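You operate a simulated robot arm through the tools that you are given. There is no shell and no other tool. Be economical: measure what you need, move in short steps, check, and stop when the job is done.

You are at the controls of a simulated two-armed robot. One attempt, no reset.

TASK
Connect the air tube to the valve block and turn its air on.
Fine: close the valve lever first; push the tube home with the block held steady with the other hand; valve lever open; slide the block square onto the green mat. Where these are worked on the way, their far stop is far enough and under half their travel is too little: valve lever.
Where things are to end (x, y in the base frame): valve block within 0.045 m of [0.6, 0.73].

The check looks at the end state, three seconds after you hand in, the way a careful person would. Anything else that was tipped, shoved, dropped, spilled or broken makes it a failure.

THE ROBOT
Two 6-joint arms with three-finger grippers on one trunk, on a base that drives. Base frame: it is fixed to the floor where the robot stands at the start and does not move with it; the origin is under the middle of the robot, x ahead of it, y to its left, z up; the surface under the hand at the start is at about z = 0.8. Units: m, degrees, N and s.
The left shoulder is at the start at [0.04, 0.148, 1.37], the right one opposite. With the tool pointing down near the work surface each hand reaches from about 0.3 to 0.52 m from the robot's upright axis, wherever it stands, measured 20 degrees to its own side. Places, roughly: air tube [0.6, -0.1, 0.8]; valve lever [0.5, 0.1, 0.9]. Payload 2.69 kg a hand.
Tool frame (each hand has its own): the origin (TCP) lies between the finger pads and is the grasp point; the fingertips stand 0.029 m ahead of it; z points along the fingers, y is the line along which they close. The gripper opens to 0.12 m. The gripper's body begins 0.078 m behind the TCP.
Orientation is that of the tool frame in the base frame, as [roll, pitch, yaw] about the fixed x, y, z axes, in that order (R = Rz(yaw) Ry(pitch) Rx(roll)). With the fingers straight down and closing along the base's y, the tool's x points along the base's -x, its y along +y and its z along -z.

THE INTERFACE
- The arms move only by the tool arm_command. It takes "left_plan", "right_plan" or both (then of equal length, played together; a hand with none holds still); each is a list of rows, each a list of 7 numbers: the shift along the tool's x, y, z in m, then the turn, a rotation vector about the tool's x, y, z in degrees, then the opening, from 0 (shut) to 1 (fully open). In form: [[x, y, z, wx, wy, wz, gripper], ...]. A call has 1 to 10 rows; each row shifts and turns the commanded pose from where the row before left it, along the tool's axes as they then stand. A row lasts 0.2 s, in which the tool goes at most 0.05 m and 8.6 degrees; a call with a longer step from one row to the next is refused whole, and so is a gripper value outside its range. Where a pose cannot be reached the arm comes as near as it can. A force on the tool above 50 N (or 10 N above the force at the start of the call, whichever is more), or a blocked arm, ends the call early, and 0.2 s more pass. Each finger halts on what it meets, pressing with about 24 N; the grip force reading is that of the motor and also rises with nothing between the fingers. The clock runs only during rows and for 0.2 s after the last one: add rows that do not move to give the fingers time. The reply holds the time, the measured pose of the TCP, the force on the tool along the base axes, the opening and the grip force, in the units named above and with some noise, with the torque about the TCP (base axes, N m) and any sound that the robot's microphone picked up.
- Cameras (640 x 400 px; columns grow to the right, rows downward): "scene" is now at [0.0981, 0.0348, 1.5704]; the picture's right is [0.33, -0.94, 0.00], its down [-0.80, -0.28, -0.53] and it looks along [0.50, 0.18, -0.85] (base axes); focal length 277 px, centre (320, 200). "left" rides on the left gripper at [0.063, 0, -0.104] in its tool frame; the picture's right is [-0.01, 1.00, 0.00], its down [-0.83, 0.00, -0.56] and it looks along [-0.56, 0.00, 0.83] (tool axes); focal length 275 px, centre (320, 200). "right" rides on the right gripper at [0.063, 0, -0.104] in its tool frame; the picture's right is [0.01, 1.00, 0.00], its down [-0.83, 0.00, -0.56] and it looks along [-0.56, 0.00, 0.83] (tool axes); focal length 275 px, centre (320, 200). There is no depth. A picture from a camera that has moved, and an enlarged one, comes with that camera's place and axes in the base frame and with its lens. The place of the scene camera against the robot may be out by one fixed shift of up to 0.025 m in any direction.
- snapshot(camera): a new picture of that camera. No time passes.
- move_column(by): slides the trunk up (or, below 0, down) by that many m; the arms and the scene camera ride with it, the base frame stays. It gives what a move gives, with no picture.
- drive_base(legs): drives the robot by 1 to 6 legs, each [ahead, turn to the left] in m and degrees, along the robot's own axes; the way and the turn of a leg run together, so that a leg with both is an arc; at most 1.5 m and 180 degrees a leg. The arms and the cameras ride along, it lands a little off, and it stops where it bumps. It gives what a move gives.
- pan_tilt(pan, tilt): turns the head with the scene camera to pan (to the left, within 86 degrees either way) and tilt (down, from -29 to 69), counted from straight ahead of the robot. It gives what a move gives.
- enlarge(camera, box): a new picture of the part [left, top, right, bottom] of that camera's present view, enlarged. No time passes.
- close_job(): hands the job in; it is judged then, once.

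Work in short steps. Places have to be worked out from the pictures, the camera data and where the tool is seen: move nearer, look again, correct. Check each grasp and each placing, and mend what went wrong. You have 120 turns and 100 pictures in all, those below and enlarged ones among them. Open the grippers and draw the arms clear of the work before you hand the job in, unless the task says otherwise; then end with one line.

The tools are called after "Call:" by a JSON object that holds its "fn" and its "kwargs". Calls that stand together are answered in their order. arm_command: Moves the arms, as the interface text tells. Its arguments: {"type":"object","properties":{"left_plan":{"type":"array"},"right_plan":{"type":"array"}},"required":[]} The other tools are called the same way: move_column (by) slides the trunk up or down; drive_base (legs) drives the base; pan_tilt (pan, tilt) turns the head that bears the scene camera; snapshot (camera) takes a picture; enlarge (camera, box) takes an enlarged picture of a part of a camera's view; close_job () hands the job in.

At the start:

```text
t: 0.0
left_eef_pos: [0.4139, 0.3516, 1.0003]
left_tool_rot: [180.0, 0.1, -179.4]
left_ft_force: [0.5, -0.7, 0.4]
left_wrist_torque: [0.02, 0.02, -0.01]
left_grip_width: 0.1199
left_grip_force: 0.1
right_eef_pos: [0.5214, -0.146, 1.0609]
right_tool_rot: [-179.9, -0.1, -179.6]
right_ft_force: [-0.2, -0.6, -0.3]
right_wrist_torque: [-0.01, -0.01, -0.02]
right_grip_width: 0.1201
right_grip_force: 0.1
trunk travel left (down, up): [-0.497, 0.0]
robot x, y, heading: [-0.0006, 0.0004, 0.1]
head pan, tilt: [19.4, 57.9]
```

scene: 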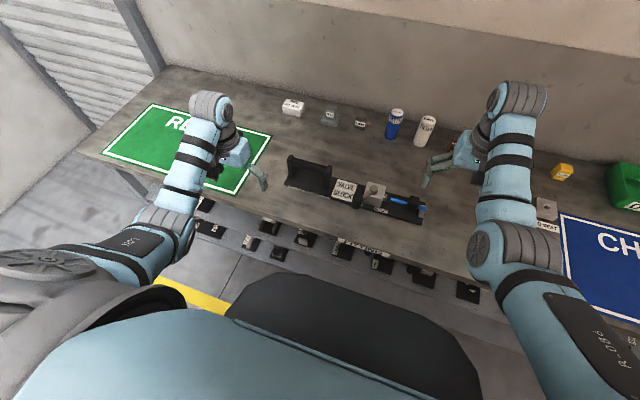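
right: 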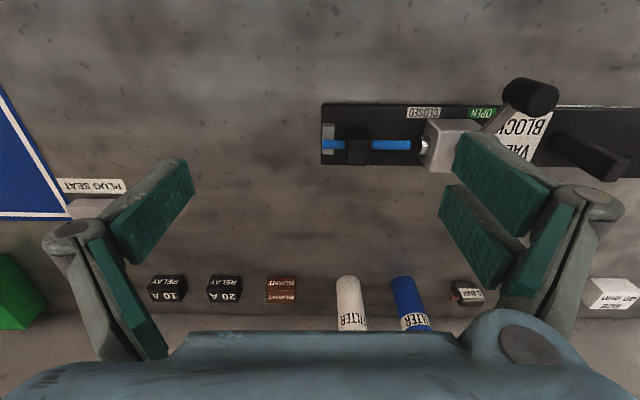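
left: 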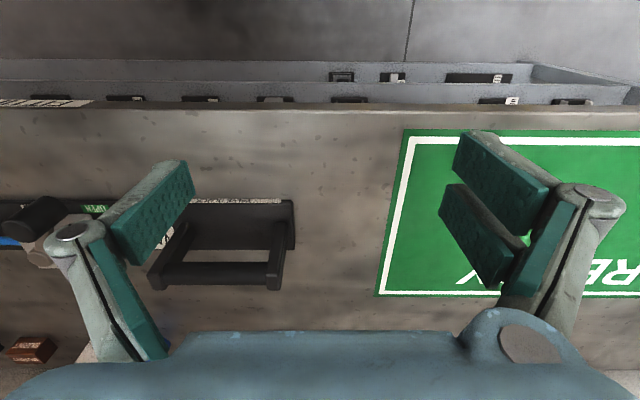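

The scene shows a valve block on a black tray/base with a handle, lever and blue tube. I'll look closer.

Call:
{"fn": "enlarge", "kwargs": {"camera": "scene", "box": [270, 130, 450, 242]}}

Call:
{"fn": "enlarge", "kwargs": {"camera": "right", "box": [310, 60, 640, 266]}}

```text
3.56 times, centred on (360, 186) of scene
camera zoom: at [0.0981, 0.0348, 1.5704], right [0.33, -0.94, 0.0], down [-0.8, -0.28, -0.53], along [0.5, 0.18, -0.85], focal length 986 px, centre (178, 250)
```

zoom: 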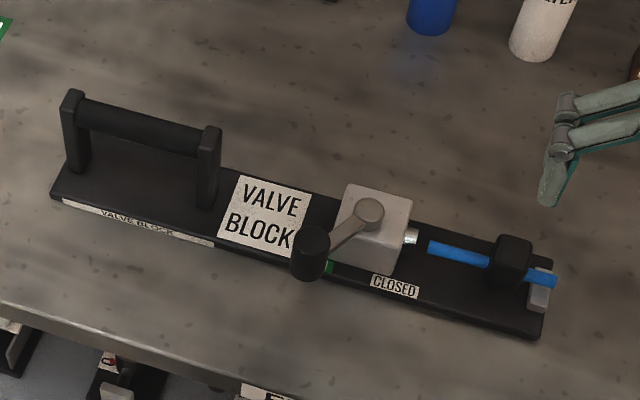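

```text
1.94 times, centred on (475, 163) of right
camera zoom: at [0.4589, -0.1459, 1.164], right [-0.01, 1.0, 0.0], down [0.83, 0.01, 0.56], along [0.56, 0.01, -0.83], focal length 534 px, centre (19, 272)
```

zoom: 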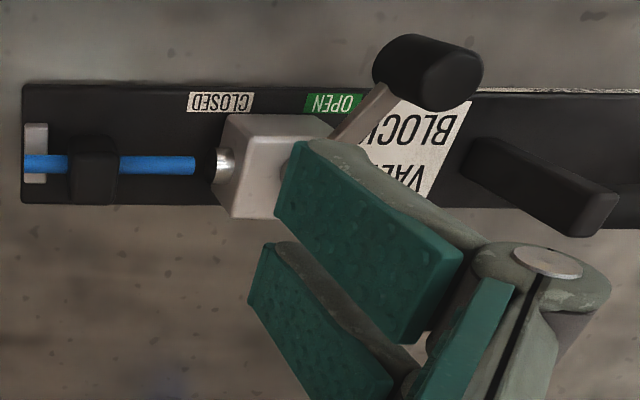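

Before moving, I check the robot front versus the table edge (about x=0.43) with the head tilted down.

Call:
{"fn": "pan_tilt", "kwargs": {"pan": 0, "tilt": 69}}

Call:
{"fn": "snapshot", "kwargs": {"camera": "scene"}}

```text
t: 0.8
left_eef_pos: [0.4117, 0.3517, 0.9997]
left_tool_rot: [179.9, 0.1, -179.5]
left_ft_force: [-0.3, 0.7, -0.2]
left_wrist_torque: [0.04, 0.01, 0.0]
left_grip_width: 0.1199
left_grip_force: 0.0
right_eef_pos: [0.5226, -0.1458, 1.061]
right_tool_rot: [-179.9, 0.0, -179.6]
right_ft_force: [-0.9, 0.3, 0.0]
right_wrist_torque: [-0.02, 0.0, 0.03]
right_grip_width: 0.1201
right_grip_force: 0.1
trunk travel left (down, up): [-0.497, 0.0]
robot x, y, heading: [0.0017, 0.0057, 0.0]
head pan, tilt: [0.0, 68.8]
```

```text
94 pictures are left
camera scene: at [0.089, 0.0119, 1.5586], right [0.0, -1.0, 0.0], down [-0.93, 0.0, -0.36], along [0.36, 0.0, -0.93], focal length 277 px, centre (320, 200)
```

scene: 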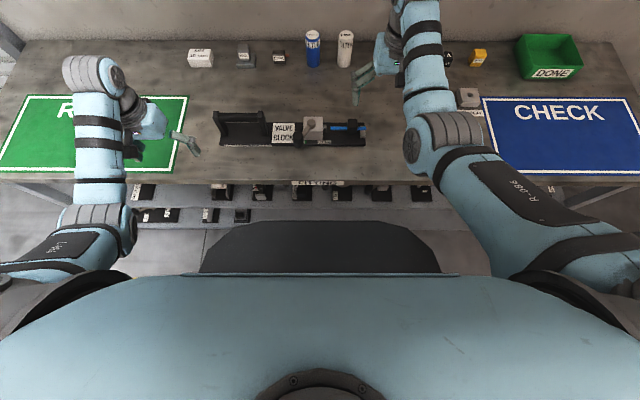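

I lower the trunk by 0.1 m (both hands stay clear of the table) to gain reach and find out which parts ride with it.

Call:
{"fn": "move_column", "kwargs": {"by": -0.1}}

Call:
{"fn": "snapshot", "kwargs": {"camera": "scene"}}

```text
t: 2.2
left_eef_pos: [0.4113, 0.3508, 0.8994]
left_tool_rot: [179.9, 0.0, -179.6]
left_ft_force: [0.7, -0.1, 0.8]
left_wrist_torque: [-0.01, -0.02, -0.01]
left_grip_width: 0.12
left_grip_force: 0.0
right_eef_pos: [0.5223, -0.1449, 0.962]
right_tool_rot: [-180.0, 0.0, -179.5]
right_ft_force: [0.1, 0.8, -0.7]
right_wrist_torque: [-0.01, -0.02, -0.02]
right_grip_width: 0.1198
right_grip_force: 0.0
trunk travel left (down, up): [-0.397, 0.1]
robot x, y, heading: [-0.001, 0.0027, -0.2]
head pan, tilt: [0.0, 68.8]
```

```text
93 pictures are left
camera scene: at [0.0889, 0.0119, 1.4588], right [0.0, -1.0, 0.0], down [-0.93, 0.0, -0.36], along [0.36, 0.0, -0.93], focal length 277 px, centre (320, 200)
```

scene: 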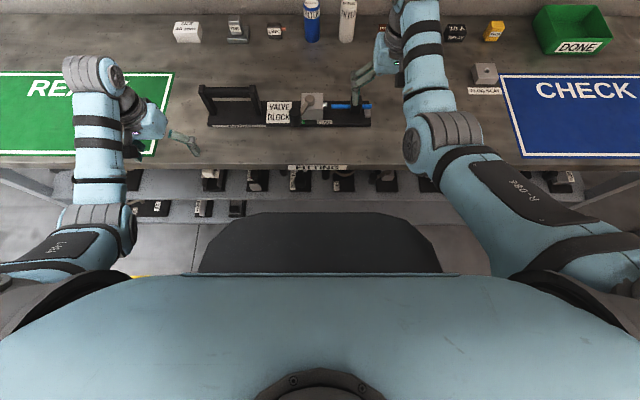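

The dark hood belongs to the base and sits near the table, so I'll get reach by lowering the trunk. First I raise both hands by 0.2 m and then lower the trunk another 0.2.

Call:
{"fn": "arm_command", "kwargs": {"left_plan": [[0, 0, -0.04, 0, 0, 0, 1], [0, 0, -0.04, 0, 0, 0, 1], [0, 0, -0.04, 0, 0, 0, 1], [0, 0, -0.04, 0, 0, 0, 1], [0, 0, -0.04, 0, 0, 0, 1]], "right_plan": [[0, 0, -0.04, 0, 0, 0, 1], [0, 0, -0.04, 0, 0, 0, 1], [0, 0, -0.04, 0, 0, 0, 1], [0, 0, -0.04, 0, 0, 0, 1], [0, 0, -0.04, 0, 0, 0, 1]]}}

Call:
{"fn": "move_column", "kwargs": {"by": -0.2}}

Call:
{"fn": "snapshot", "kwargs": {"camera": "scene"}}

Call:
{"fn": "snapshot", "kwargs": {"camera": "right"}}

Call:
{"fn": "snapshot", "kwargs": {"camera": "left"}}

```text
t: 3.4
left_eef_pos: [0.4731, 0.4218, 0.9858]
left_tool_rot: [179.9, 0.1, -179.4]
left_ft_force: [0.3, -0.9, -0.6]
left_wrist_torque: [0.0, 0.03, 0.04]
left_grip_width: 0.1199
left_grip_force: 0.0
left hand out of reach, approached as far as the arm can: row 1, 2, 3, 4, 5
right_eef_pos: [0.5572, -0.1423, 1.1483]
right_tool_rot: [180.0, -0.2, -179.6]
right_ft_force: [0.5, 0.3, 0.6]
right_wrist_torque: [-0.01, -0.01, -0.01]
right_grip_width: 0.1199
right_grip_force: 0.1
right hand out of reach, approached as far as the arm can: row 1, 2, 3, 4
trunk travel left (down, up): [-0.397, 0.1]
robot x, y, heading: [-0.004, 0.0005, -0.2]
head pan, tilt: [0.0, 68.8]
```

```text
t: 5.2
left_eef_pos: [0.4731, 0.4194, 0.8091]
left_tool_rot: [179.9, 0.6, -179.6]
left_ft_force: [-8.6, -5.1, 16.2]
left_wrist_torque: [-0.72, 0.35, -0.25]
left_grip_width: 0.1204
left_grip_force: 0.2
right_eef_pos: [0.5544, -0.1439, 0.9661]
right_tool_rot: [180.0, 0.1, -179.5]
right_ft_force: [-0.2, 0.3, 0.1]
right_wrist_torque: [-0.06, 0.01, 0.01]
right_grip_width: 0.1201
right_grip_force: 0.1
trunk travel left (down, up): [-0.214, 0.283]
robot x, y, heading: [0.0015, 0.0048, -0.3]
head pan, tilt: [0.0, 68.8]
stopped: the force on the tool passed its limit at 59 N (the readings are from after the stop); the commanded pose is now the measured one
```

```text
92 pictures are left
camera scene: at [0.0862, 0.0096, 1.2759], right [0.0, -1.0, 0.0], down [-0.93, 0.0, -0.36], along [0.36, 0.0, -0.93], focal length 277 px, centre (320, 200)
```

scene: 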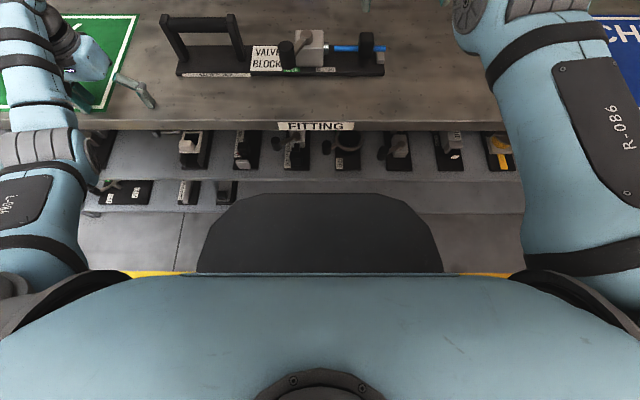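

```text
91 pictures are left
camera right: at [0.4917, -0.1441, 1.0699], right [-0.01, 1.0, 0.0], down [0.83, 0.01, 0.56], along [0.56, 0.01, -0.83], focal length 275 px, centre (320, 200)
```

right: 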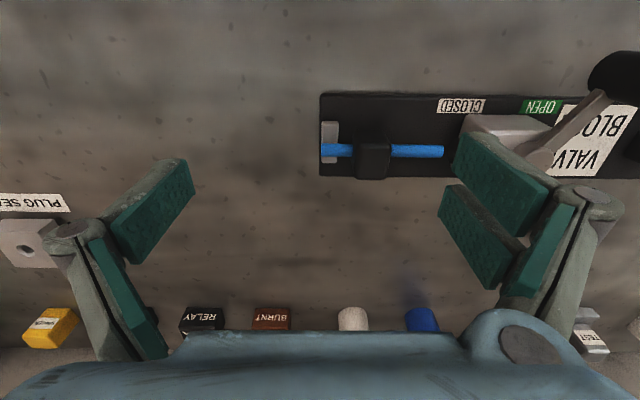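

```text
90 pictures are left
camera left: at [0.408, 0.4193, 0.9126], right [0.0, 1.0, 0.0], down [0.82, 0.0, 0.57], along [0.57, 0.0, -0.82], focal length 275 px, centre (320, 200)
```

left: 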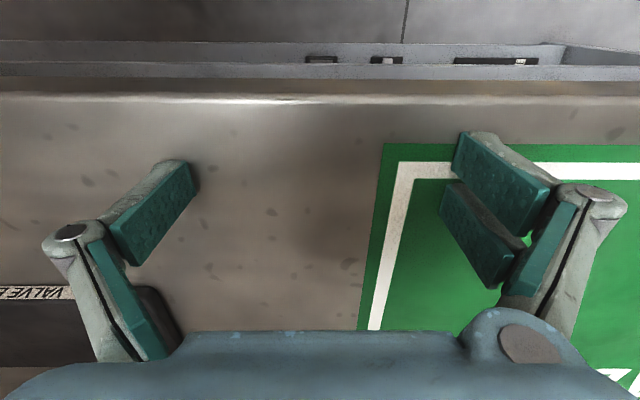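

The column stop came from the left fingertips touching the table (the hand had been limited on the raise): surface is near z≈0.78. I lift the left hand now.

Call:
{"fn": "arm_command", "kwargs": {"left_plan": [[0, 0, -0.04, 0, 0, 0, 1], [-0.02, 0, -0.04, 0, 0, 0, 1], [-0.03, 0, -0.03, 0, 0, 0, 1], [-0.03, 0, -0.03, 0, 0, 0, 1]]}}

```text
t: 6.2
left_eef_pos: [0.531, 0.4055, 0.9352]
left_tool_rot: [179.8, 0.7, -179.5]
left_ft_force: [0.1, -0.8, 0.0]
left_wrist_torque: [0.03, 0.02, 0.01]
left_grip_width: 0.1204
left_grip_force: 0.1
left hand out of reach, approached as far as the arm can: row 1, 3, 4
right_eef_pos: [0.5574, -0.1412, 0.9671]
right_tool_rot: [-179.9, -0.2, -179.5]
right_ft_force: [0.4, -0.1, 0.5]
right_wrist_torque: [-0.01, -0.01, -0.03]
right_grip_width: 0.1199
right_grip_force: 0.1
trunk travel left (down, up): [-0.214, 0.283]
robot x, y, heading: [-0.0011, -0.0017, 0.1]
head pan, tilt: [0.0, 68.8]
```

Reach is fine at this trunk height. I move the right hand back and over to see the lever and tube closely.

Call:
{"fn": "arm_command", "kwargs": {"right_plan": [[0.03, 0.03, -0.02, 0, 0, 0, 1], [0.03, 0.03, -0.01, 0, 0, 0, 1], [0.03, 0.03, 0, 0, 0, 0, 1], [0, 0.0, 0, 0, 0, 0, 1]]}}

Call:
{"fn": "snapshot", "kwargs": {"camera": "right"}}

Call:
{"fn": "enlarge", "kwargs": {"camera": "scene", "box": [140, 0, 420, 100]}}

Call:
{"fn": "snapshot", "kwargs": {"camera": "left"}}

```text
t: 7.2
left_eef_pos: [0.5321, 0.4061, 0.9356]
left_tool_rot: [179.8, 0.6, -179.6]
left_ft_force: [-1.6, 0.4, 1.0]
left_wrist_torque: [0.02, 0.0, 0.02]
left_grip_width: 0.12
left_grip_force: 0.0
right_eef_pos: [0.5236, -0.0356, 1.0107]
right_tool_rot: [-180.0, -0.3, -179.5]
right_ft_force: [-0.6, 0.3, 0.6]
right_wrist_torque: [0.03, -0.03, -0.03]
right_grip_width: 0.1201
right_grip_force: 0.0
right hand out of reach, approached as far as the arm can: row 1, 2, 3
trunk travel left (down, up): [-0.214, 0.283]
robot x, y, heading: [0.0008, 0.0035, -0.0]
head pan, tilt: [0.0, 68.8]
```

```text
89 pictures are left
camera right: at [0.4604, -0.0356, 1.1143], right [-0.01, 1.0, 0.0], down [0.83, 0.01, 0.55], along [0.55, 0.01, -0.83], focal length 275 px, centre (320, 200)
```

right: 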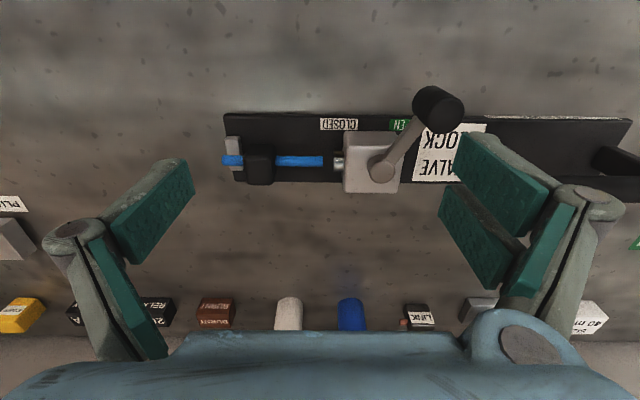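

```text
2.29 times, centred on (280, 50) of scene
camera zoom: at [0.0893, 0.0116, 1.2764], right [0.0, -1.0, 0.0], down [-0.93, 0.0, -0.36], along [0.36, 0.0, -0.93], focal length 634 px, centre (411, 543)
```

zoom: 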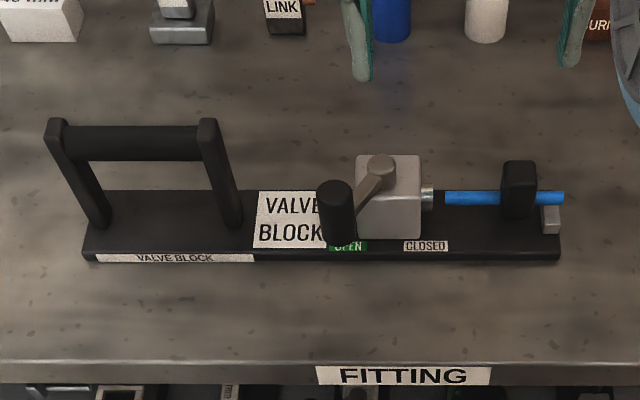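

```text
87 pictures are left
camera left: at [0.4665, 0.4064, 1.0376], right [0.0, 1.0, 0.0], down [0.83, 0.0, 0.56], along [0.56, 0.0, -0.83], focal length 275 px, centre (320, 200)
```

left: 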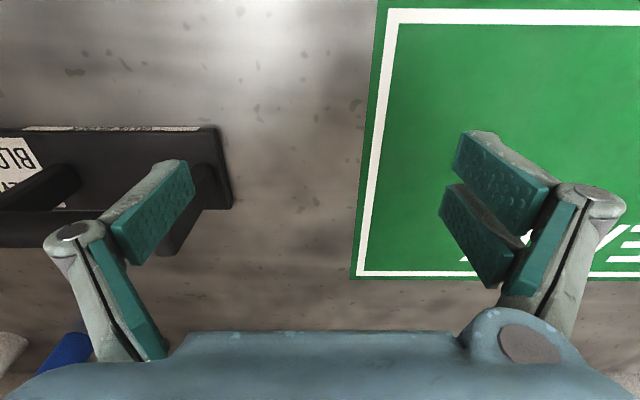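

Estimates: plate x 0.556–0.647, y −0.142…0.336; handle bar along y at about (0.60, 0.24, 0.885); lever pivot ≈(0.60, 0.035), knob ≈(0.52, 0.068, top 0.87). I turn the left hand 90° so its fingers close across the handle bar.

Call:
{"fn": "arm_command", "kwargs": {"left_plan": [[0, 0, -0.01, 0, 0, 8.5, 1], [0, 0, -0.01, 0, 0, 8.5, 1], [0, 0, -0.01, 0, 0, 8.5, 1], [0, 0, 0, 0, 0, 8.5, 1], [0, 0, 0, 0, 0, 8.5, 1], [0, 0, 0, 0, 0, 8.5, 1], [0, 0, 0, 0, 0, 8.5, 1], [0, 0, 0, 0, 0, 8.5, 1], [0, 0, 0, 0, 0, 8.5, 1], [0, 0, 0, 0, 0, 8.5, 1]]}}

Call:
{"fn": "snapshot", "kwargs": {"camera": "left"}}

```text
t: 9.3
left_eef_pos: [0.5291, 0.4071, 0.9637]
left_tool_rot: [179.5, 0.0, 95.3]
left_ft_force: [-0.2, -0.3, 0.0]
left_wrist_torque: [-0.02, 0.02, 0.05]
left_grip_width: 0.1199
left_grip_force: 0.1
right_eef_pos: [0.5229, -0.0346, 1.011]
right_tool_rot: [-179.9, -0.2, -179.5]
right_ft_force: [0.5, 0.5, -1.0]
right_wrist_torque: [0.01, 0.02, 0.0]
right_grip_width: 0.12
right_grip_force: 0.1
trunk travel left (down, up): [-0.214, 0.283]
robot x, y, heading: [-0.0013, -0.0006, 0.2]
head pan, tilt: [0.0, 68.8]
```

```text
86 pictures are left
camera left: at [0.5227, 0.4699, 1.0673], right [1.0, 0.09, 0.01], down [0.07, -0.83, 0.56], along [0.06, -0.55, -0.83], focal length 275 px, centre (320, 200)
```

left: 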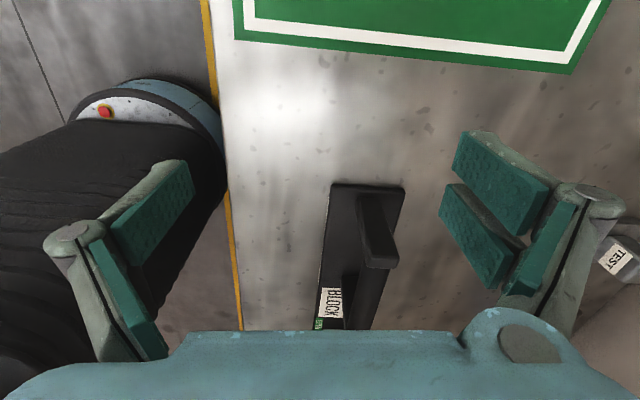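

The bar's end post is seen at about (0.595, 0.30, 0.89). I finish the turn and move above the bar centre.

Call:
{"fn": "arm_command", "kwargs": {"left_plan": [[0, 0, 0, 0, 0, 5.3, 1], [-0.042, 0.017, 0, 0, 0, 0, 1], [-0.042, 0.017, 0, 0, 0, 0, 1], [-0.042, 0.017, 0, 0, 0, 0, 1], [-0.041, 0.018, 0, 0, 0, 0, 1], [0, 0, 0, 0, 0, 0, 1]]}}

Call:
{"fn": "snapshot", "kwargs": {"camera": "left"}}

Call:
{"fn": "snapshot", "kwargs": {"camera": "scene"}}

```text
t: 10.8
left_eef_pos: [0.5681, 0.2366, 0.9587]
left_tool_rot: [179.5, 0.0, 90.3]
left_ft_force: [0.8, 0.0, -0.4]
left_wrist_torque: [-0.01, 0.01, 0.01]
left_grip_width: 0.1203
left_grip_force: 0.2
left hand out of reach, approached as far as the arm can: row 3, 4, 5
right_eef_pos: [0.5235, -0.0345, 1.0102]
right_tool_rot: [-179.8, -0.2, -179.5]
right_ft_force: [-0.1, 0.4, -0.1]
right_wrist_torque: [-0.01, 0.02, -0.01]
right_grip_width: 0.12
right_grip_force: 0.0
trunk travel left (down, up): [-0.214, 0.283]
robot x, y, heading: [0.0024, -0.0022, 0.0]
head pan, tilt: [0.0, 68.8]
```

```text
85 pictures are left
camera left: at [0.5665, 0.2995, 1.0621], right [1.0, 0.0, 0.01], down [-0.01, -0.83, 0.56], along [0.01, -0.56, -0.83], focal length 275 px, centre (320, 200)
```

left: 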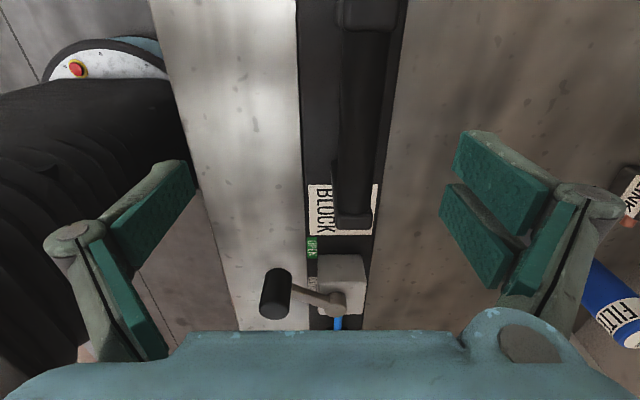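

```text
84 pictures are left
camera scene: at [0.089, 0.0126, 1.2764], right [0.0, -1.0, 0.0], down [-0.93, 0.0, -0.36], along [0.36, 0.0, -0.93], focal length 277 px, centre (320, 200)
```

scene: 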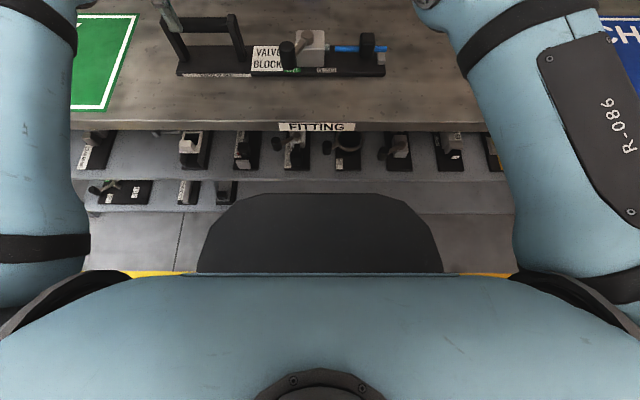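

The left hand is at its reach limit at x≈0.568, with the bar at x≈0.592. Tilting the fingers 20° forward gives the slack.

Call:
{"fn": "arm_command", "kwargs": {"left_plan": [[0, 0, 0, -7, 0, 0, 1], [0, 0, 0, -7, 0, 0, 1], [0, 0, 0, -6, 0, 0, 1], [0, 0, 0, 0, 0, 0, 1]]}}

```text
t: 11.8
left_eef_pos: [0.6425, 0.239, 0.9713]
left_tool_rot: [159.5, 0.0, 90.2]
left_ft_force: [-0.3, -0.2, 0.8]
left_wrist_torque: [0.02, 0.02, -0.02]
left_grip_width: 0.1202
left_grip_force: 0.1
left hand out of reach, approached as far as the arm can: row 1, 2, 3
right_eef_pos: [0.5228, -0.036, 1.0104]
right_tool_rot: [-179.9, -0.1, -179.5]
right_ft_force: [0.0, 0.0, -0.5]
right_wrist_torque: [0.03, 0.01, 0.01]
right_grip_width: 0.1199
right_grip_force: 0.1
trunk travel left (down, up): [-0.214, 0.283]
robot x, y, heading: [0.0, 0.0018, -0.1]
head pan, tilt: [0.0, 68.8]
```

The tilted hand reaches easily. I align it in line with the bar and look before advancing.

Call:
{"fn": "arm_command", "kwargs": {"left_plan": [[0, -0.04, 0, 0, 0, 0, 1], [0, -0.037, 0, 0, 0, 0, 1], [0, 0, 0.02, 0, 0, 0, 1], [0, 0, 0, 0, 0, 0, 1]]}}

Call:
{"fn": "snapshot", "kwargs": {"camera": "left"}}

Call:
{"fn": "enlarge", "kwargs": {"camera": "scene", "box": [120, 0, 420, 110]}}

```text
t: 12.8
left_eef_pos: [0.6471, 0.2403, 0.9436]
left_tool_rot: [159.4, -0.1, 90.2]
left_ft_force: [0.7, 0.3, -0.4]
left_wrist_torque: [0.01, 0.01, 0.01]
left_grip_width: 0.12
left_grip_force: 0.0
left hand out of reach, approached as far as the arm can: row 1, 2
right_eef_pos: [0.5224, -0.0361, 1.0111]
right_tool_rot: [180.0, -0.2, -179.6]
right_ft_force: [0.0, 1.1, -0.1]
right_wrist_torque: [0.03, -0.01, -0.02]
right_grip_width: 0.12
right_grip_force: 0.2
trunk travel left (down, up): [-0.214, 0.283]
robot x, y, heading: [0.0014, -0.0003, 0.2]
head pan, tilt: [0.0, 68.8]
```

```text
83 pictures are left
camera left: at [0.6106, 0.3034, 1.0401], right [0.94, 0.0, 0.35], down [-0.2, -0.83, 0.52], along [0.29, -0.55, -0.78], focal length 275 px, centre (320, 200)
```

left: 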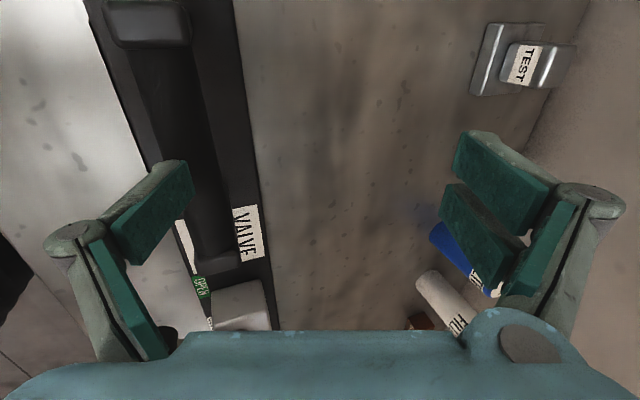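

```text
2.13 times, centred on (270, 55) of scene
camera zoom: at [0.0887, 0.0117, 1.2765], right [0.0, -1.0, 0.0], down [-0.93, 0.0, -0.36], along [0.36, 0.0, -0.93], focal length 592 px, centre (427, 509)
```

zoom: 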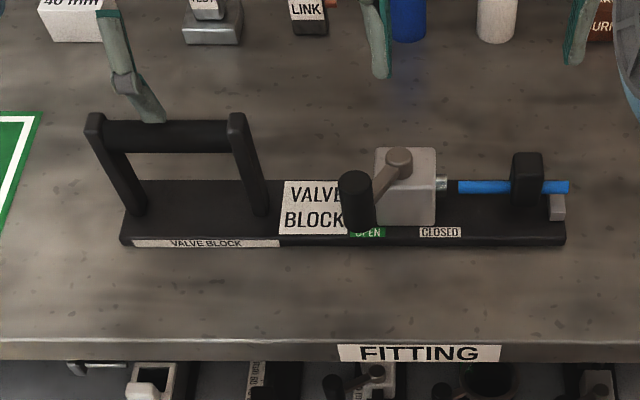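

Reach behaves oddly at this low trunk (inner limit as well). I raise the trunk 0.13 m to gain freedom, then bring the left hand down and back.

Call:
{"fn": "move_column", "kwargs": {"by": 0.13}}

Call:
{"fn": "arm_command", "kwargs": {"left_plan": [[0, -0.03, 0.03, 0, 0, 0, 1], [0, -0.03, 0.03, 0, 0, 0, 1], [0, 0, 0.02, 0, 0, 0, 1], [0, 0, 0, 0, 0, 0, 1]]}}

```text
t: 14.3
left_eef_pos: [0.6472, 0.2399, 1.0724]
left_tool_rot: [159.4, -0.1, 90.2]
left_ft_force: [0.5, -0.1, -0.3]
left_wrist_torque: [0.03, 0.0, 0.0]
left_grip_width: 0.1198
left_grip_force: 0.2
right_eef_pos: [0.5248, -0.0349, 1.1386]
right_tool_rot: [-180.0, -0.2, -179.5]
right_ft_force: [0.7, 0.4, 0.1]
right_wrist_torque: [0.01, 0.0, -0.01]
right_grip_width: 0.1199
right_grip_force: 0.0
trunk travel left (down, up): [-0.344, 0.153]
robot x, y, heading: [-0.0021, 0.0024, 0.1]
head pan, tilt: [0.0, 68.8]
```

```text
t: 15.3
left_eef_pos: [0.6493, 0.2437, 0.9757]
left_tool_rot: [159.4, -0.1, 90.2]
left_ft_force: [0.2, -0.4, 0.1]
left_wrist_torque: [0.02, -0.04, -0.01]
left_grip_width: 0.1198
left_grip_force: 0.0
left hand out of reach, approached as far as the arm can: row 1, 2, 3
right_eef_pos: [0.5231, -0.035, 1.1397]
right_tool_rot: [-180.0, -0.2, -179.5]
right_ft_force: [-0.4, 0.6, 0.4]
right_wrist_torque: [0.0, 0.0, -0.01]
right_grip_width: 0.12
right_grip_force: 0.1
trunk travel left (down, up): [-0.344, 0.153]
robot x, y, heading: [0.0011, -0.0019, 0.1]
head pan, tilt: [0.0, 68.8]
```

Call:
{"fn": "arm_command", "kwargs": {"left_plan": [[0, -0.03, 0, 0, 0, 0, 1], [0, -0.03, 0, 0, 0, 0, 1], [0, 0, 0, 0, 0, 0, 1]]}}

```text
t: 16.1
left_eef_pos: [0.6459, 0.2459, 0.9495]
left_tool_rot: [159.6, -0.3, 90.2]
left_ft_force: [0.7, -0.1, 0.2]
left_wrist_torque: [0.04, 0.0, -0.01]
left_grip_width: 0.12
left_grip_force: 0.1
left hand out of reach, approached as far as the arm can: row 1, 2
right_eef_pos: [0.5243, -0.0347, 1.1395]
right_tool_rot: [-179.9, -0.3, -179.5]
right_ft_force: [-0.1, 0.9, 0.5]
right_wrist_torque: [-0.03, -0.03, -0.01]
right_grip_width: 0.12
right_grip_force: 0.0
trunk travel left (down, up): [-0.344, 0.153]
robot x, y, heading: [-0.0017, -0.0039, 0.2]
head pan, tilt: [0.0, 68.8]
```

Tilt couples with a wrist limit. I lift a bit and reduce the tilt to about 7°, then see the position.

Call:
{"fn": "arm_command", "kwargs": {"left_plan": [[0, 0, -0.03, 0, 0, 0, 1], [0, 0, 0, 6.5, 0, 0, 1], [0, 0, 0, 6.5, 0, 0, 1], [0, 0, 0, 0, 0, 0, 1]]}}

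```text
t: 17.1
left_eef_pos: [0.6012, 0.2425, 0.979]
left_tool_rot: [172.5, -0.2, 90.2]
left_ft_force: [-0.3, -0.8, 0.4]
left_wrist_torque: [-0.04, 0.0, 0.03]
left_grip_width: 0.12
left_grip_force: 0.0
left hand out of reach, approached as far as the arm can: row 1, 2, 3
right_eef_pos: [0.5227, -0.0354, 1.1399]
right_tool_rot: [-179.9, -0.1, -179.4]
right_ft_force: [0.7, 0.0, -0.2]
right_wrist_torque: [-0.01, -0.04, 0.0]
right_grip_width: 0.12
right_grip_force: 0.0
trunk travel left (down, up): [-0.344, 0.153]
robot x, y, heading: [-0.0019, -0.0021, 0.2]
head pan, tilt: [0.0, 68.8]
```

Good: now over the bar at x=0.60. I descend part way and check.

Call:
{"fn": "arm_command", "kwargs": {"left_plan": [[0, -0.01, 0.025, 0, 0, 0, 1], [0, -0.01, 0.025, 0, 0, 0, 1], [0, 0, 0, 0, 0, 0, 1]]}}

Call:
{"fn": "snapshot", "kwargs": {"camera": "left"}}

```text
t: 17.9
left_eef_pos: [0.5952, 0.2432, 0.9277]
left_tool_rot: [172.5, -0.1, 90.3]
left_ft_force: [0.7, 0.0, 0.8]
left_wrist_torque: [-0.02, -0.01, -0.01]
left_grip_width: 0.1198
left_grip_force: 0.1
left hand out of reach, approached as far as the arm can: row 1, 2
right_eef_pos: [0.5237, -0.0362, 1.1402]
right_tool_rot: [-180.0, -0.2, -179.5]
right_ft_force: [-0.1, -0.7, 0.6]
right_wrist_torque: [0.0, 0.01, -0.01]
right_grip_width: 0.12
right_grip_force: 0.3
trunk travel left (down, up): [-0.344, 0.153]
robot x, y, heading: [0.0037, 0.0, 0.1]
head pan, tilt: [0.0, 68.8]
```

```text
81 pictures are left
camera left: at [0.5824, 0.3056, 1.0304], right [0.99, 0.0, 0.13], down [-0.07, -0.83, 0.55], along [0.11, -0.55, -0.83], focal length 275 px, centre (320, 200)
```

left: 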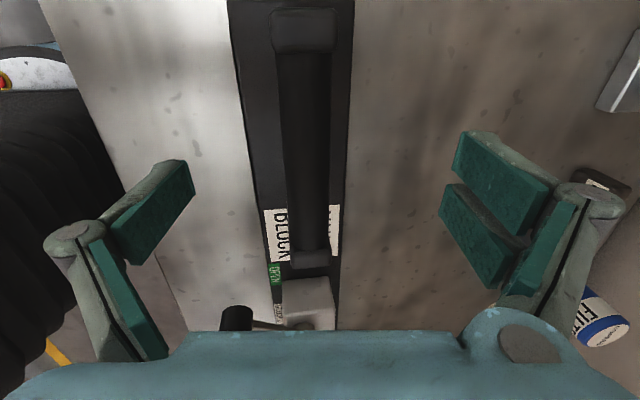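

Bar at x≈0.592 centred between the fingers. I descend to the bar and close.

Call:
{"fn": "arm_command", "kwargs": {"left_plan": [[0, -0.005, 0.022, 0, 0, 0, 1], [0, -0.005, 0.022, 0, 0, 0, 1], [0, 0, 0, 0, 0, 0, 1]]}}

Call:
{"fn": "snapshot", "kwargs": {"camera": "left"}}

```text
t: 18.7
left_eef_pos: [0.5915, 0.2422, 0.8832]
left_tool_rot: [172.4, -0.1, 90.2]
left_ft_force: [-0.7, -0.4, -0.6]
left_wrist_torque: [-0.01, 0.0, 0.01]
left_grip_width: 0.1205
left_grip_force: 0.1
right_eef_pos: [0.523, -0.0349, 1.1392]
right_tool_rot: [-179.9, -0.2, -179.5]
right_ft_force: [-0.2, -0.3, 0.5]
right_wrist_torque: [0.0, 0.03, 0.04]
right_grip_width: 0.1199
right_grip_force: 0.2
trunk travel left (down, up): [-0.344, 0.153]
robot x, y, heading: [-0.0012, -0.0025, -0.1]
head pan, tilt: [0.0, 68.8]
```

```text
80 pictures are left
camera left: at [0.5764, 0.3055, 0.9857], right [0.99, 0.0, 0.13], down [-0.07, -0.83, 0.55], along [0.11, -0.55, -0.83], focal length 275 px, centre (320, 200)
```

left: 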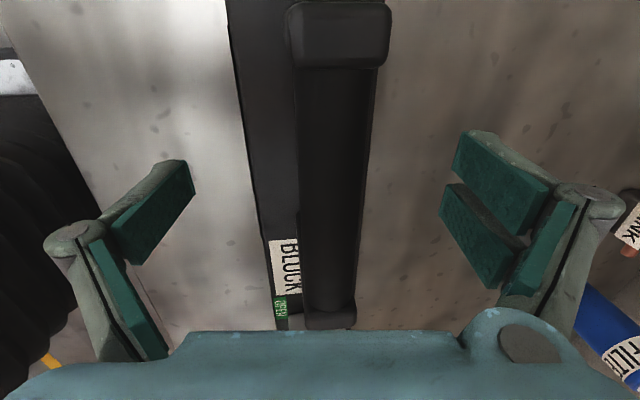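

Bar is well between the pads. I go 8 mm deeper and close.

Call:
{"fn": "arm_command", "kwargs": {"left_plan": [[0, 0.002, 0.008, 0, 0, 0, 1], [0, 0, 0, 0, 0, 0, 0.3], [0, 0, 0, 0, 0, 0, 0.3], [0, 0, 0, 0, 0, 0, 0.1], [0, 0, 0, 0, 0, 0, 0.1], [0, 0, 0, 0, 0, 0, 0.1]]}}

Call:
{"fn": "snapshot", "kwargs": {"camera": "left"}}

```text
t: 20.1
left_eef_pos: [0.5914, 0.2417, 0.8842]
left_tool_rot: [172.4, -0.1, 90.3]
left_ft_force: [3.2, 1.1, 3.9]
left_wrist_torque: [-0.12, -0.13, 0.67]
left_grip_width: 0.0236
left_grip_force: 24.0
left hand out of reach, approached as far as the arm can: row 1
right_eef_pos: [0.5243, -0.0344, 1.1407]
right_tool_rot: [-179.9, -0.3, -179.6]
right_ft_force: [-0.8, 0.4, 1.1]
right_wrist_torque: [-0.01, -0.01, 0.0]
right_grip_width: 0.1198
right_grip_force: 0.1
trunk travel left (down, up): [-0.344, 0.153]
robot x, y, heading: [0.0006, -0.002, -0.1]
head pan, tilt: [0.0, 68.8]
```

```text
79 pictures are left
camera left: at [0.5769, 0.3056, 0.986], right [0.99, 0.0, 0.13], down [-0.07, -0.83, 0.55], along [0.11, -0.55, -0.83], focal length 275 px, centre (320, 200)
```

left: 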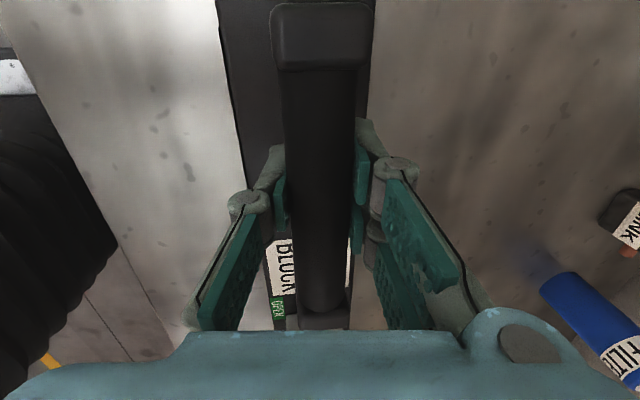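

Handle gripped firmly (23.6 mm). Now the right hand goes toward the lever knob, staying above it, gripper part-open.

Call:
{"fn": "arm_command", "kwargs": {"right_plan": [[0, 0.02, 0.035, 0, 0, 0, 0.7], [0, 0.02, 0.035, 0, 0, 0, 0.7], [0, 0.02, 0.035, 0, 0, 0, 0.7], [0, 0.02, 0.035, 0, 0, 0, 0.7], [0, 0.02, 0.03, 0, 0, 0, 0.7], [0, 0, 0, 0, 0, 0, 0.7]]}}

Call:
{"fn": "snapshot", "kwargs": {"camera": "right"}}

Call:
{"fn": "enlarge", "kwargs": {"camera": "scene", "box": [160, 0, 440, 130]}}

```text
t: 21.5
left_eef_pos: [0.5907, 0.2427, 0.8825]
left_tool_rot: [172.3, -0.1, 90.2]
left_ft_force: [-0.8, 0.2, 3.1]
left_wrist_torque: [-0.07, -0.09, 0.58]
left_grip_width: 0.0239
left_grip_force: 23.9
right_eef_pos: [0.5277, 0.0014, 0.9687]
right_tool_rot: [179.8, -0.1, -179.6]
right_ft_force: [0.5, 0.3, 0.2]
right_wrist_torque: [-0.02, 0.03, 0.0]
right_grip_width: 0.084
right_grip_force: 0.0
right hand out of reach, approached as far as the arm can: row 2, 3, 4, 5
trunk travel left (down, up): [-0.344, 0.153]
robot x, y, heading: [-0.0005, 0.0035, -0.1]
head pan, tilt: [0.0, 68.8]
```

```text
78 pictures are left
camera right: at [0.4647, 0.0005, 1.0721], right [-0.01, 1.0, 0.0], down [0.83, 0.01, 0.55], along [0.55, 0.01, -0.83], focal length 275 px, centre (320, 200)
```

right: 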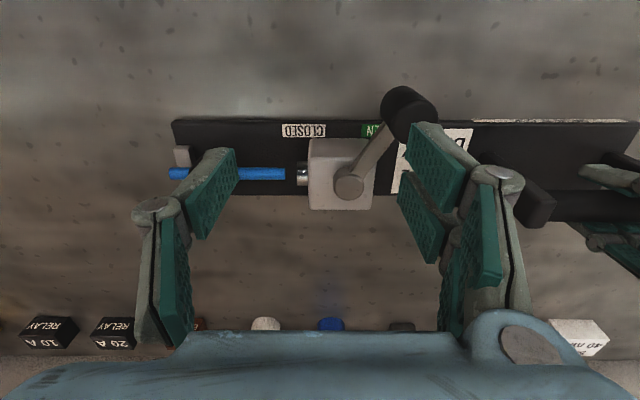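

```text
2.29 times, centred on (300, 65) of scene
camera zoom: at [0.0883, 0.0117, 1.4052], right [0.0, -1.0, 0.0], down [-0.93, 0.0, -0.36], along [0.36, 0.0, -0.93], focal length 634 px, centre (366, 509)
```

zoom: 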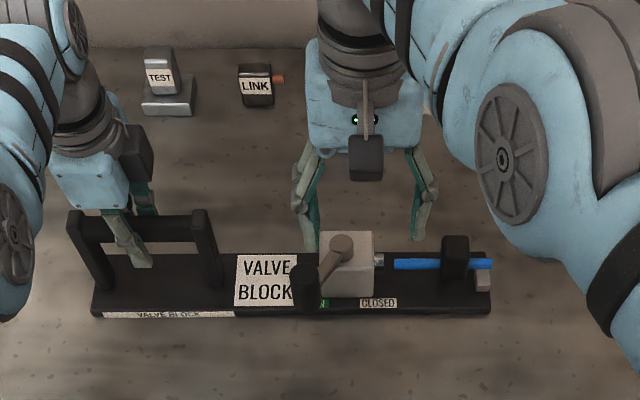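

Knob confirmed near (0.515, 0.065). The right hand fell short in y; I try further y.

Call:
{"fn": "arm_command", "kwargs": {"right_plan": [[0, 0.03, 0, 0, 0, 0, 0.7], [0, 0.03, 0, 0, 0, 0, 0.7], [0, 0.03, 0, 0, 0, 0, 0.7], [0, 0, 0, 0, 0, 0, 0.7]]}}

```text
t: 22.5
left_eef_pos: [0.5894, 0.2434, 0.8836]
left_tool_rot: [172.4, -0.1, 90.2]
left_ft_force: [-0.8, -1.0, 2.4]
left_wrist_torque: [-0.07, -0.04, 0.58]
left_grip_width: 0.0241
left_grip_force: 24.2
right_eef_pos: [0.5273, 0.0003, 0.969]
right_tool_rot: [179.9, -0.3, -179.5]
right_ft_force: [0.2, 0.2, 0.3]
right_wrist_torque: [0.02, 0.02, 0.01]
right_grip_width: 0.0843
right_grip_force: 0.1
right hand out of reach, approached as far as the arm can: row 1, 2, 3
trunk travel left (down, up): [-0.344, 0.153]
robot x, y, heading: [-0.0028, 0.0013, -0.0]
head pan, tilt: [0.0, 68.8]
```

y≈0 seems to be the right arm's inward limit for the wrist. I tilt the right hand 24° so the fingertips reach toward +y.

Call:
{"fn": "arm_command", "kwargs": {"right_plan": [[0, 0, 0, -8, 0, 0, 0.7], [0, 0, 0, -8, 0, 0, 0.7], [0, 0, 0, -8, 0, 0, 0.7], [0, 0, 0, 0, 0, 0, 0.7]]}}

```text
t: 23.5
left_eef_pos: [0.5916, 0.243, 0.8825]
left_tool_rot: [172.5, -0.1, 90.2]
left_ft_force: [0.5, -0.7, 1.1]
left_wrist_torque: [0.07, -0.08, 0.61]
left_grip_width: 0.024
left_grip_force: 24.1
right_eef_pos: [0.5526, 0.0095, 0.9695]
right_tool_rot: [156.0, -0.3, -179.5]
right_ft_force: [0.2, 0.2, 0.0]
right_wrist_torque: [0.02, -0.01, -0.02]
right_grip_width: 0.0839
right_grip_force: 0.1
right hand out of reach, approached as far as the arm can: row 1, 2, 3
trunk travel left (down, up): [-0.344, 0.153]
robot x, y, heading: [-0.001, -0.0063, -0.1]
head pan, tilt: [0.0, 68.8]
```

Call:
{"fn": "arm_command", "kwargs": {"right_plan": [[0.015, 0.01, 0.02, 0, 0, 0, 0.7], [0.015, 0.02, 0.01, 0, 0, 0, 0.7], [0.01, 0.03, 0, 0, 0, 0, 0.7], [0, 0, 0, 0, 0, 0, 0.7]]}}

```text
t: 24.5
left_eef_pos: [0.5912, 0.2429, 0.8841]
left_tool_rot: [172.4, -0.1, 90.2]
left_ft_force: [-1.3, 0.6, 1.4]
left_wrist_torque: [-0.29, -0.15, 0.49]
left_grip_width: 0.0239
left_grip_force: 24.0
right_eef_pos: [0.5279, 0.0824, 0.9656]
right_tool_rot: [156.0, -0.3, -179.5]
right_ft_force: [0.0, -0.8, -0.7]
right_wrist_torque: [-0.01, -0.01, -0.01]
right_grip_width: 0.0841
right_grip_force: 0.1
right hand out of reach, approached as far as the arm can: row 1, 2
trunk travel left (down, up): [-0.344, 0.153]
robot x, y, heading: [0.0012, -0.0046, 0.2]
head pan, tilt: [0.0, 68.8]
```

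Now the right hand reaches y=0.08. I close its fingers to a poker and bring it to the +y side of the knob.

Call:
{"fn": "arm_command", "kwargs": {"right_plan": [[0, 0, 0, 0, 0, 0, 0], [0.013, 0.002, 0.02, 0, 0, 0, 0], [0, 0, 0.019, 0, 0, 0, 0], [0, 0, 0, 0, 0, 0, 0]]}}

Call:
{"fn": "snapshot", "kwargs": {"camera": "right"}}

Call:
{"fn": "enlarge", "kwargs": {"camera": "scene", "box": [200, 0, 440, 130]}}

```text
t: 25.5
left_eef_pos: [0.5905, 0.2418, 0.8839]
left_tool_rot: [172.4, -0.1, 90.3]
left_ft_force: [-1.2, -0.3, 2.3]
left_wrist_torque: [-0.06, -0.1, 0.59]
left_grip_width: 0.0241
left_grip_force: 24.3
right_eef_pos: [0.5216, 0.0913, 0.9289]
right_tool_rot: [156.0, -0.2, -179.5]
right_ft_force: [1.7, -0.4, -0.4]
right_wrist_torque: [0.03, 0.01, -0.02]
right_grip_width: 0.0001
right_grip_force: 24.3
right hand out of reach, approached as far as the arm can: row 2, 3
trunk travel left (down, up): [-0.344, 0.153]
robot x, y, heading: [0.0017, -0.0021, 0.0]
head pan, tilt: [0.0, 68.8]
```

```text
76 pictures are left
camera right: at [0.4581, 0.0478, 1.0232], right [-0.01, 0.91, 0.41], down [0.83, -0.22, 0.51], along [0.55, 0.35, -0.76], focal length 275 px, centre (320, 200)
```

right: 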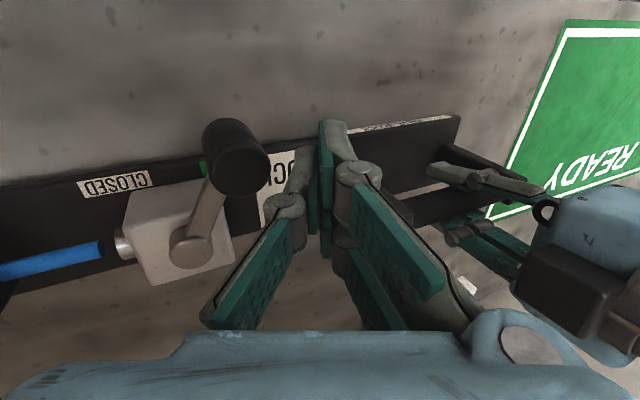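

```text
2.67 times, centred on (320, 65) of scene
camera zoom: at [0.0886, 0.0118, 1.4052], right [0.0, -1.0, 0.0], down [-0.93, 0.0, -0.36], along [0.36, 0.0, -0.93], focal length 739 px, centre (320, 560)
```

zoom: 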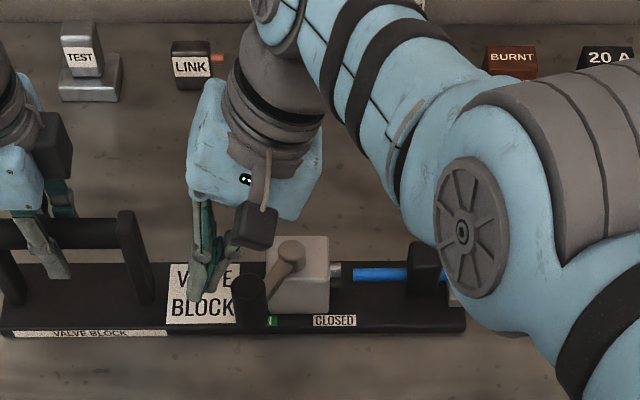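

The poker is clear on the +y side of the knob. I lower it to knob height.

Call:
{"fn": "arm_command", "kwargs": {"right_plan": [[0.005, -0.006, 0.026, 0, 0, 0, 0], [0.005, -0.006, 0.028, 0, 0, 0, 0], [0, 0, 0, 0, 0, 0, 0]]}}

Call:
{"fn": "snapshot", "kwargs": {"camera": "right"}}

```text
t: 26.3
left_eef_pos: [0.5913, 0.2429, 0.8838]
left_tool_rot: [172.4, -0.1, 90.2]
left_ft_force: [-0.5, -1.3, 0.0]
left_wrist_torque: [-0.23, -0.15, 0.55]
left_grip_width: 0.0242
left_grip_force: 24.2
right_eef_pos: [0.5086, 0.0895, 0.8753]
right_tool_rot: [156.1, -0.3, -179.6]
right_ft_force: [0.8, 1.1, 2.2]
right_wrist_torque: [-0.09, 0.0, -0.04]
right_grip_width: 0.0
right_grip_force: 24.4
right hand out of reach, approached as far as the arm can: row 1, 2
trunk travel left (down, up): [-0.344, 0.153]
robot x, y, heading: [0.0003, -0.0002, 0.1]
head pan, tilt: [0.0, 68.8]
```

```text
74 pictures are left
camera right: at [0.4464, 0.0473, 0.9688], right [-0.01, 0.91, 0.41], down [0.83, -0.22, 0.51], along [0.55, 0.34, -0.76], focal length 275 px, centre (320, 200)
```

right: 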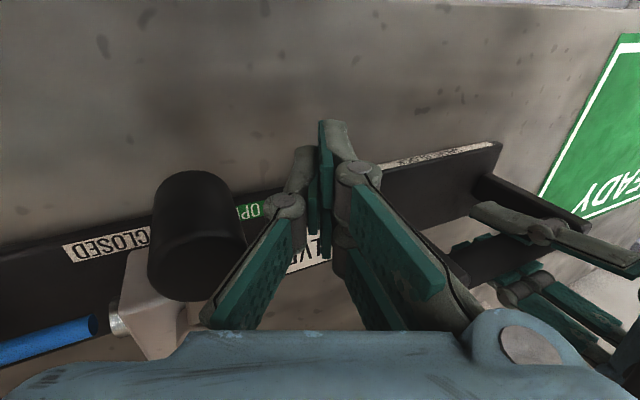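

I sweep the knob toward −y (CLOSED).

Call:
{"fn": "arm_command", "kwargs": {"right_plan": [[0, -0.0137, -0.0061, 0, 0, 0, 0], [0, -0.0137, -0.0061, 0, 0, 0, 0], [0, -0.0137, -0.0061, 0, 0, 0, 0], [0, 0, 0, 0, 0, 0, 0]]}}

Call:
{"fn": "snapshot", "kwargs": {"camera": "right"}}

Call:
{"fn": "enlarge", "kwargs": {"camera": "scene", "box": [200, 0, 440, 130]}}

```text
t: 27.3
left_eef_pos: [0.5899, 0.242, 0.8824]
left_tool_rot: [172.5, -0.1, 90.2]
left_ft_force: [-0.6, -2.8, 1.1]
left_wrist_torque: [-0.04, -0.07, 0.58]
left_grip_width: 0.0243
left_grip_force: 24.0
right_eef_pos: [0.5216, 0.0484, 0.8709]
right_tool_rot: [156.1, -0.3, -179.4]
right_ft_force: [1.8, 0.9, 3.1]
right_wrist_torque: [-0.13, 0.06, 0.08]
right_grip_width: 0.0003
right_grip_force: 24.1
right hand out of reach, approached as far as the arm can: row 2, 3
trunk travel left (down, up): [-0.344, 0.153]
robot x, y, heading: [-0.0001, 0.0009, -0.0]
head pan, tilt: [0.0, 68.8]
```

```text
73 pictures are left
camera right: at [0.4593, 0.0061, 0.9646], right [-0.01, 0.91, 0.41], down [0.84, -0.21, 0.51], along [0.55, 0.34, -0.76], focal length 275 px, centre (320, 200)
```

right: 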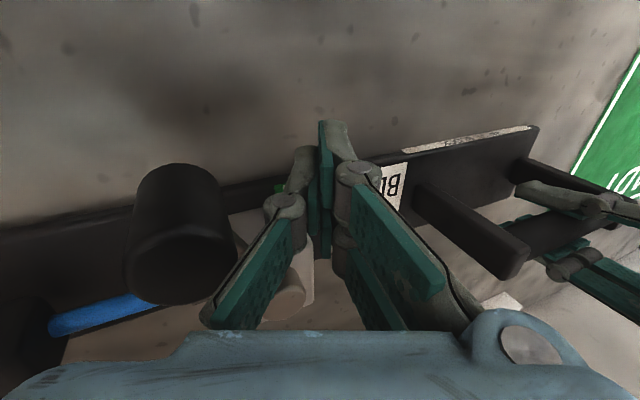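

```text
2.67 times, centred on (320, 65) of scene
camera zoom: at [0.0885, 0.0118, 1.4052], right [0.0, -1.0, 0.0], down [-0.93, 0.0, -0.36], along [0.36, 0.0, -0.93], focal length 739 px, centre (320, 560)
```

zoom: 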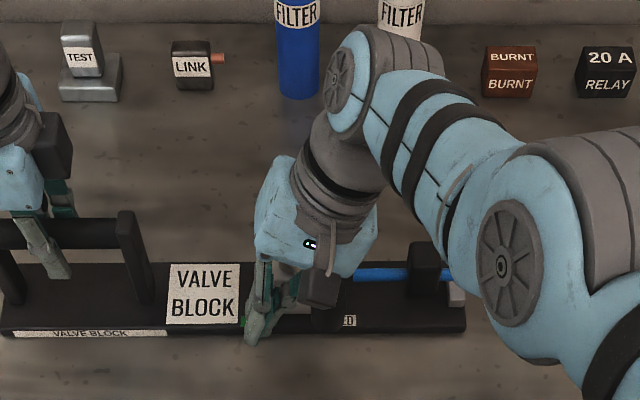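

The lever turns easily. I continue sweeping to its stop.

Call:
{"fn": "arm_command", "kwargs": {"right_plan": [[0, -0.0137, -0.0061, 0, 0, 0, 0], [-0.002, -0.0137, -0.0061, 0, 0, 0, 0], [-0.004, -0.0137, -0.0061, 0, 0, 0, 0], [0, 0, 0, 0, 0, 0, 0]]}}

Call:
{"fn": "snapshot", "kwargs": {"camera": "right"}}

Call:
{"fn": "enlarge", "kwargs": {"camera": "scene", "box": [200, 0, 440, 130]}}

```text
t: 27.9
left_eef_pos: [0.5882, 0.2373, 0.8823]
left_tool_rot: [172.6, 0.5, 90.0]
left_ft_force: [-1.1, -0.2, 0.4]
left_wrist_torque: [-0.37, -0.26, 0.65]
left_grip_width: 0.0245
left_grip_force: 24.1
right_eef_pos: [0.5272, 0.0355, 0.8727]
right_tool_rot: [155.5, -0.1, -179.1]
right_ft_force: [-0.7, 3.7, 6.6]
right_wrist_torque: [-0.41, -0.01, -0.07]
right_grip_width: 0.0002
right_grip_force: 23.8
right hand out of reach, approached as far as the arm can: row 1
trunk travel left (down, up): [-0.344, 0.153]
robot x, y, heading: [0.0008, 0.0039, 0.1]
head pan, tilt: [0.0, 68.8]
stopped in row 2 (right hand): the force on the tool passed its limit at 54 N (the readings are from after the stop); the commanded pose is now the measured one
```

```text
71 pictures are left
camera right: at [0.4648, -0.0096, 0.9656], right [-0.02, 0.91, 0.41], down [0.83, -0.21, 0.51], along [0.55, 0.35, -0.76], focal length 275 px, centre (320, 200)
```

right: 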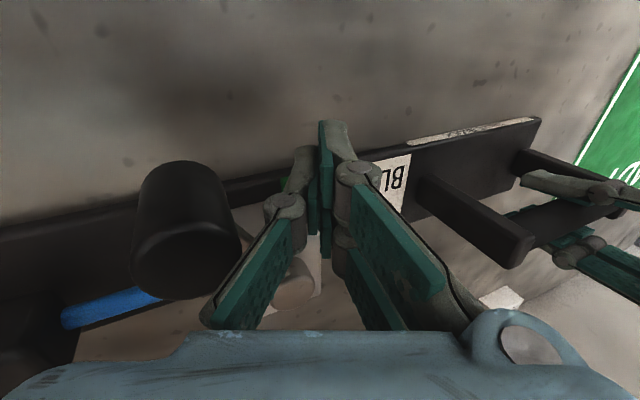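

```text
2.67 times, centred on (320, 65) of scene
camera zoom: at [0.0874, 0.0126, 1.4053], right [0.0, -1.0, 0.0], down [-0.93, 0.0, -0.36], along [0.36, 0.0, -0.93], focal length 739 px, centre (320, 560)
```

zoom: 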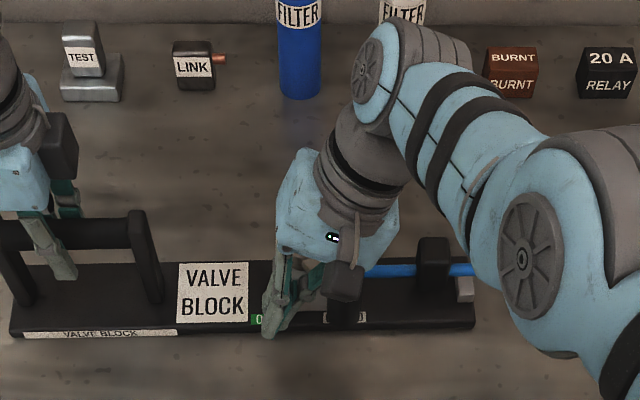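

Hit a hard stop (54 N; block shifted a few mm). I back off to inspect the lever.

Call:
{"fn": "arm_command", "kwargs": {"right_plan": [[0, 0.018, 0.008, 0, 0, 0, 0], [0, 0.016, -0.036, 0, 0, 0, 0], [0, 0.016, -0.036, 0, 0, 0, 0], [0, -0.03, -0.02, 0, 0, 0, 0], [0, -0.03, -0.02, 0, 0, 0, 0], [0, 0, 0, 0, 0, 0, 0.5]]}}

Call:
{"fn": "snapshot", "kwargs": {"camera": "right"}}

Call:
{"fn": "enlarge", "kwargs": {"camera": "scene", "box": [200, 0, 440, 130]}}

```text
t: 29.3
left_eef_pos: [0.5884, 0.2381, 0.883]
left_tool_rot: [172.6, 0.4, 89.9]
left_ft_force: [0.1, 3.9, 8.2]
left_wrist_torque: [0.02, 0.0, 0.85]
left_grip_width: 0.0244
left_grip_force: 24.3
right_eef_pos: [0.5574, -0.0158, 0.9599]
right_tool_rot: [155.6, -0.1, -179.2]
right_ft_force: [-0.5, 0.0, -0.6]
right_wrist_torque: [-0.01, -0.01, 0.01]
right_grip_width: 0.0596
right_grip_force: 0.2
right hand out of reach, approached as far as the arm can: row 1, 2, 3, 4, 5
trunk travel left (down, up): [-0.344, 0.153]
robot x, y, heading: [-0.0013, -0.0002, 0.0]
head pan, tilt: [0.0, 68.8]
```

```text
69 pictures are left
camera right: at [0.4952, -0.0592, 1.0545], right [-0.02, 0.91, 0.41], down [0.84, -0.21, 0.5], along [0.55, 0.35, -0.76], focal length 275 px, centre (320, 200)
```

right: 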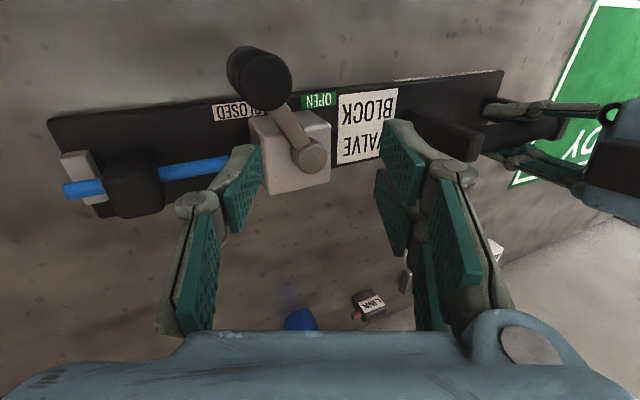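

```text
2.67 times, centred on (320, 65) of scene
camera zoom: at [0.0881, 0.0123, 1.4053], right [0.0, -1.0, 0.0], down [-0.93, 0.0, -0.36], along [0.36, 0.0, -0.93], focal length 739 px, centre (320, 560)
```

zoom: 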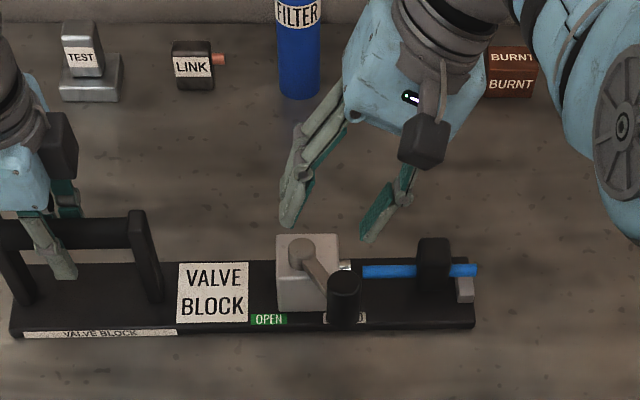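

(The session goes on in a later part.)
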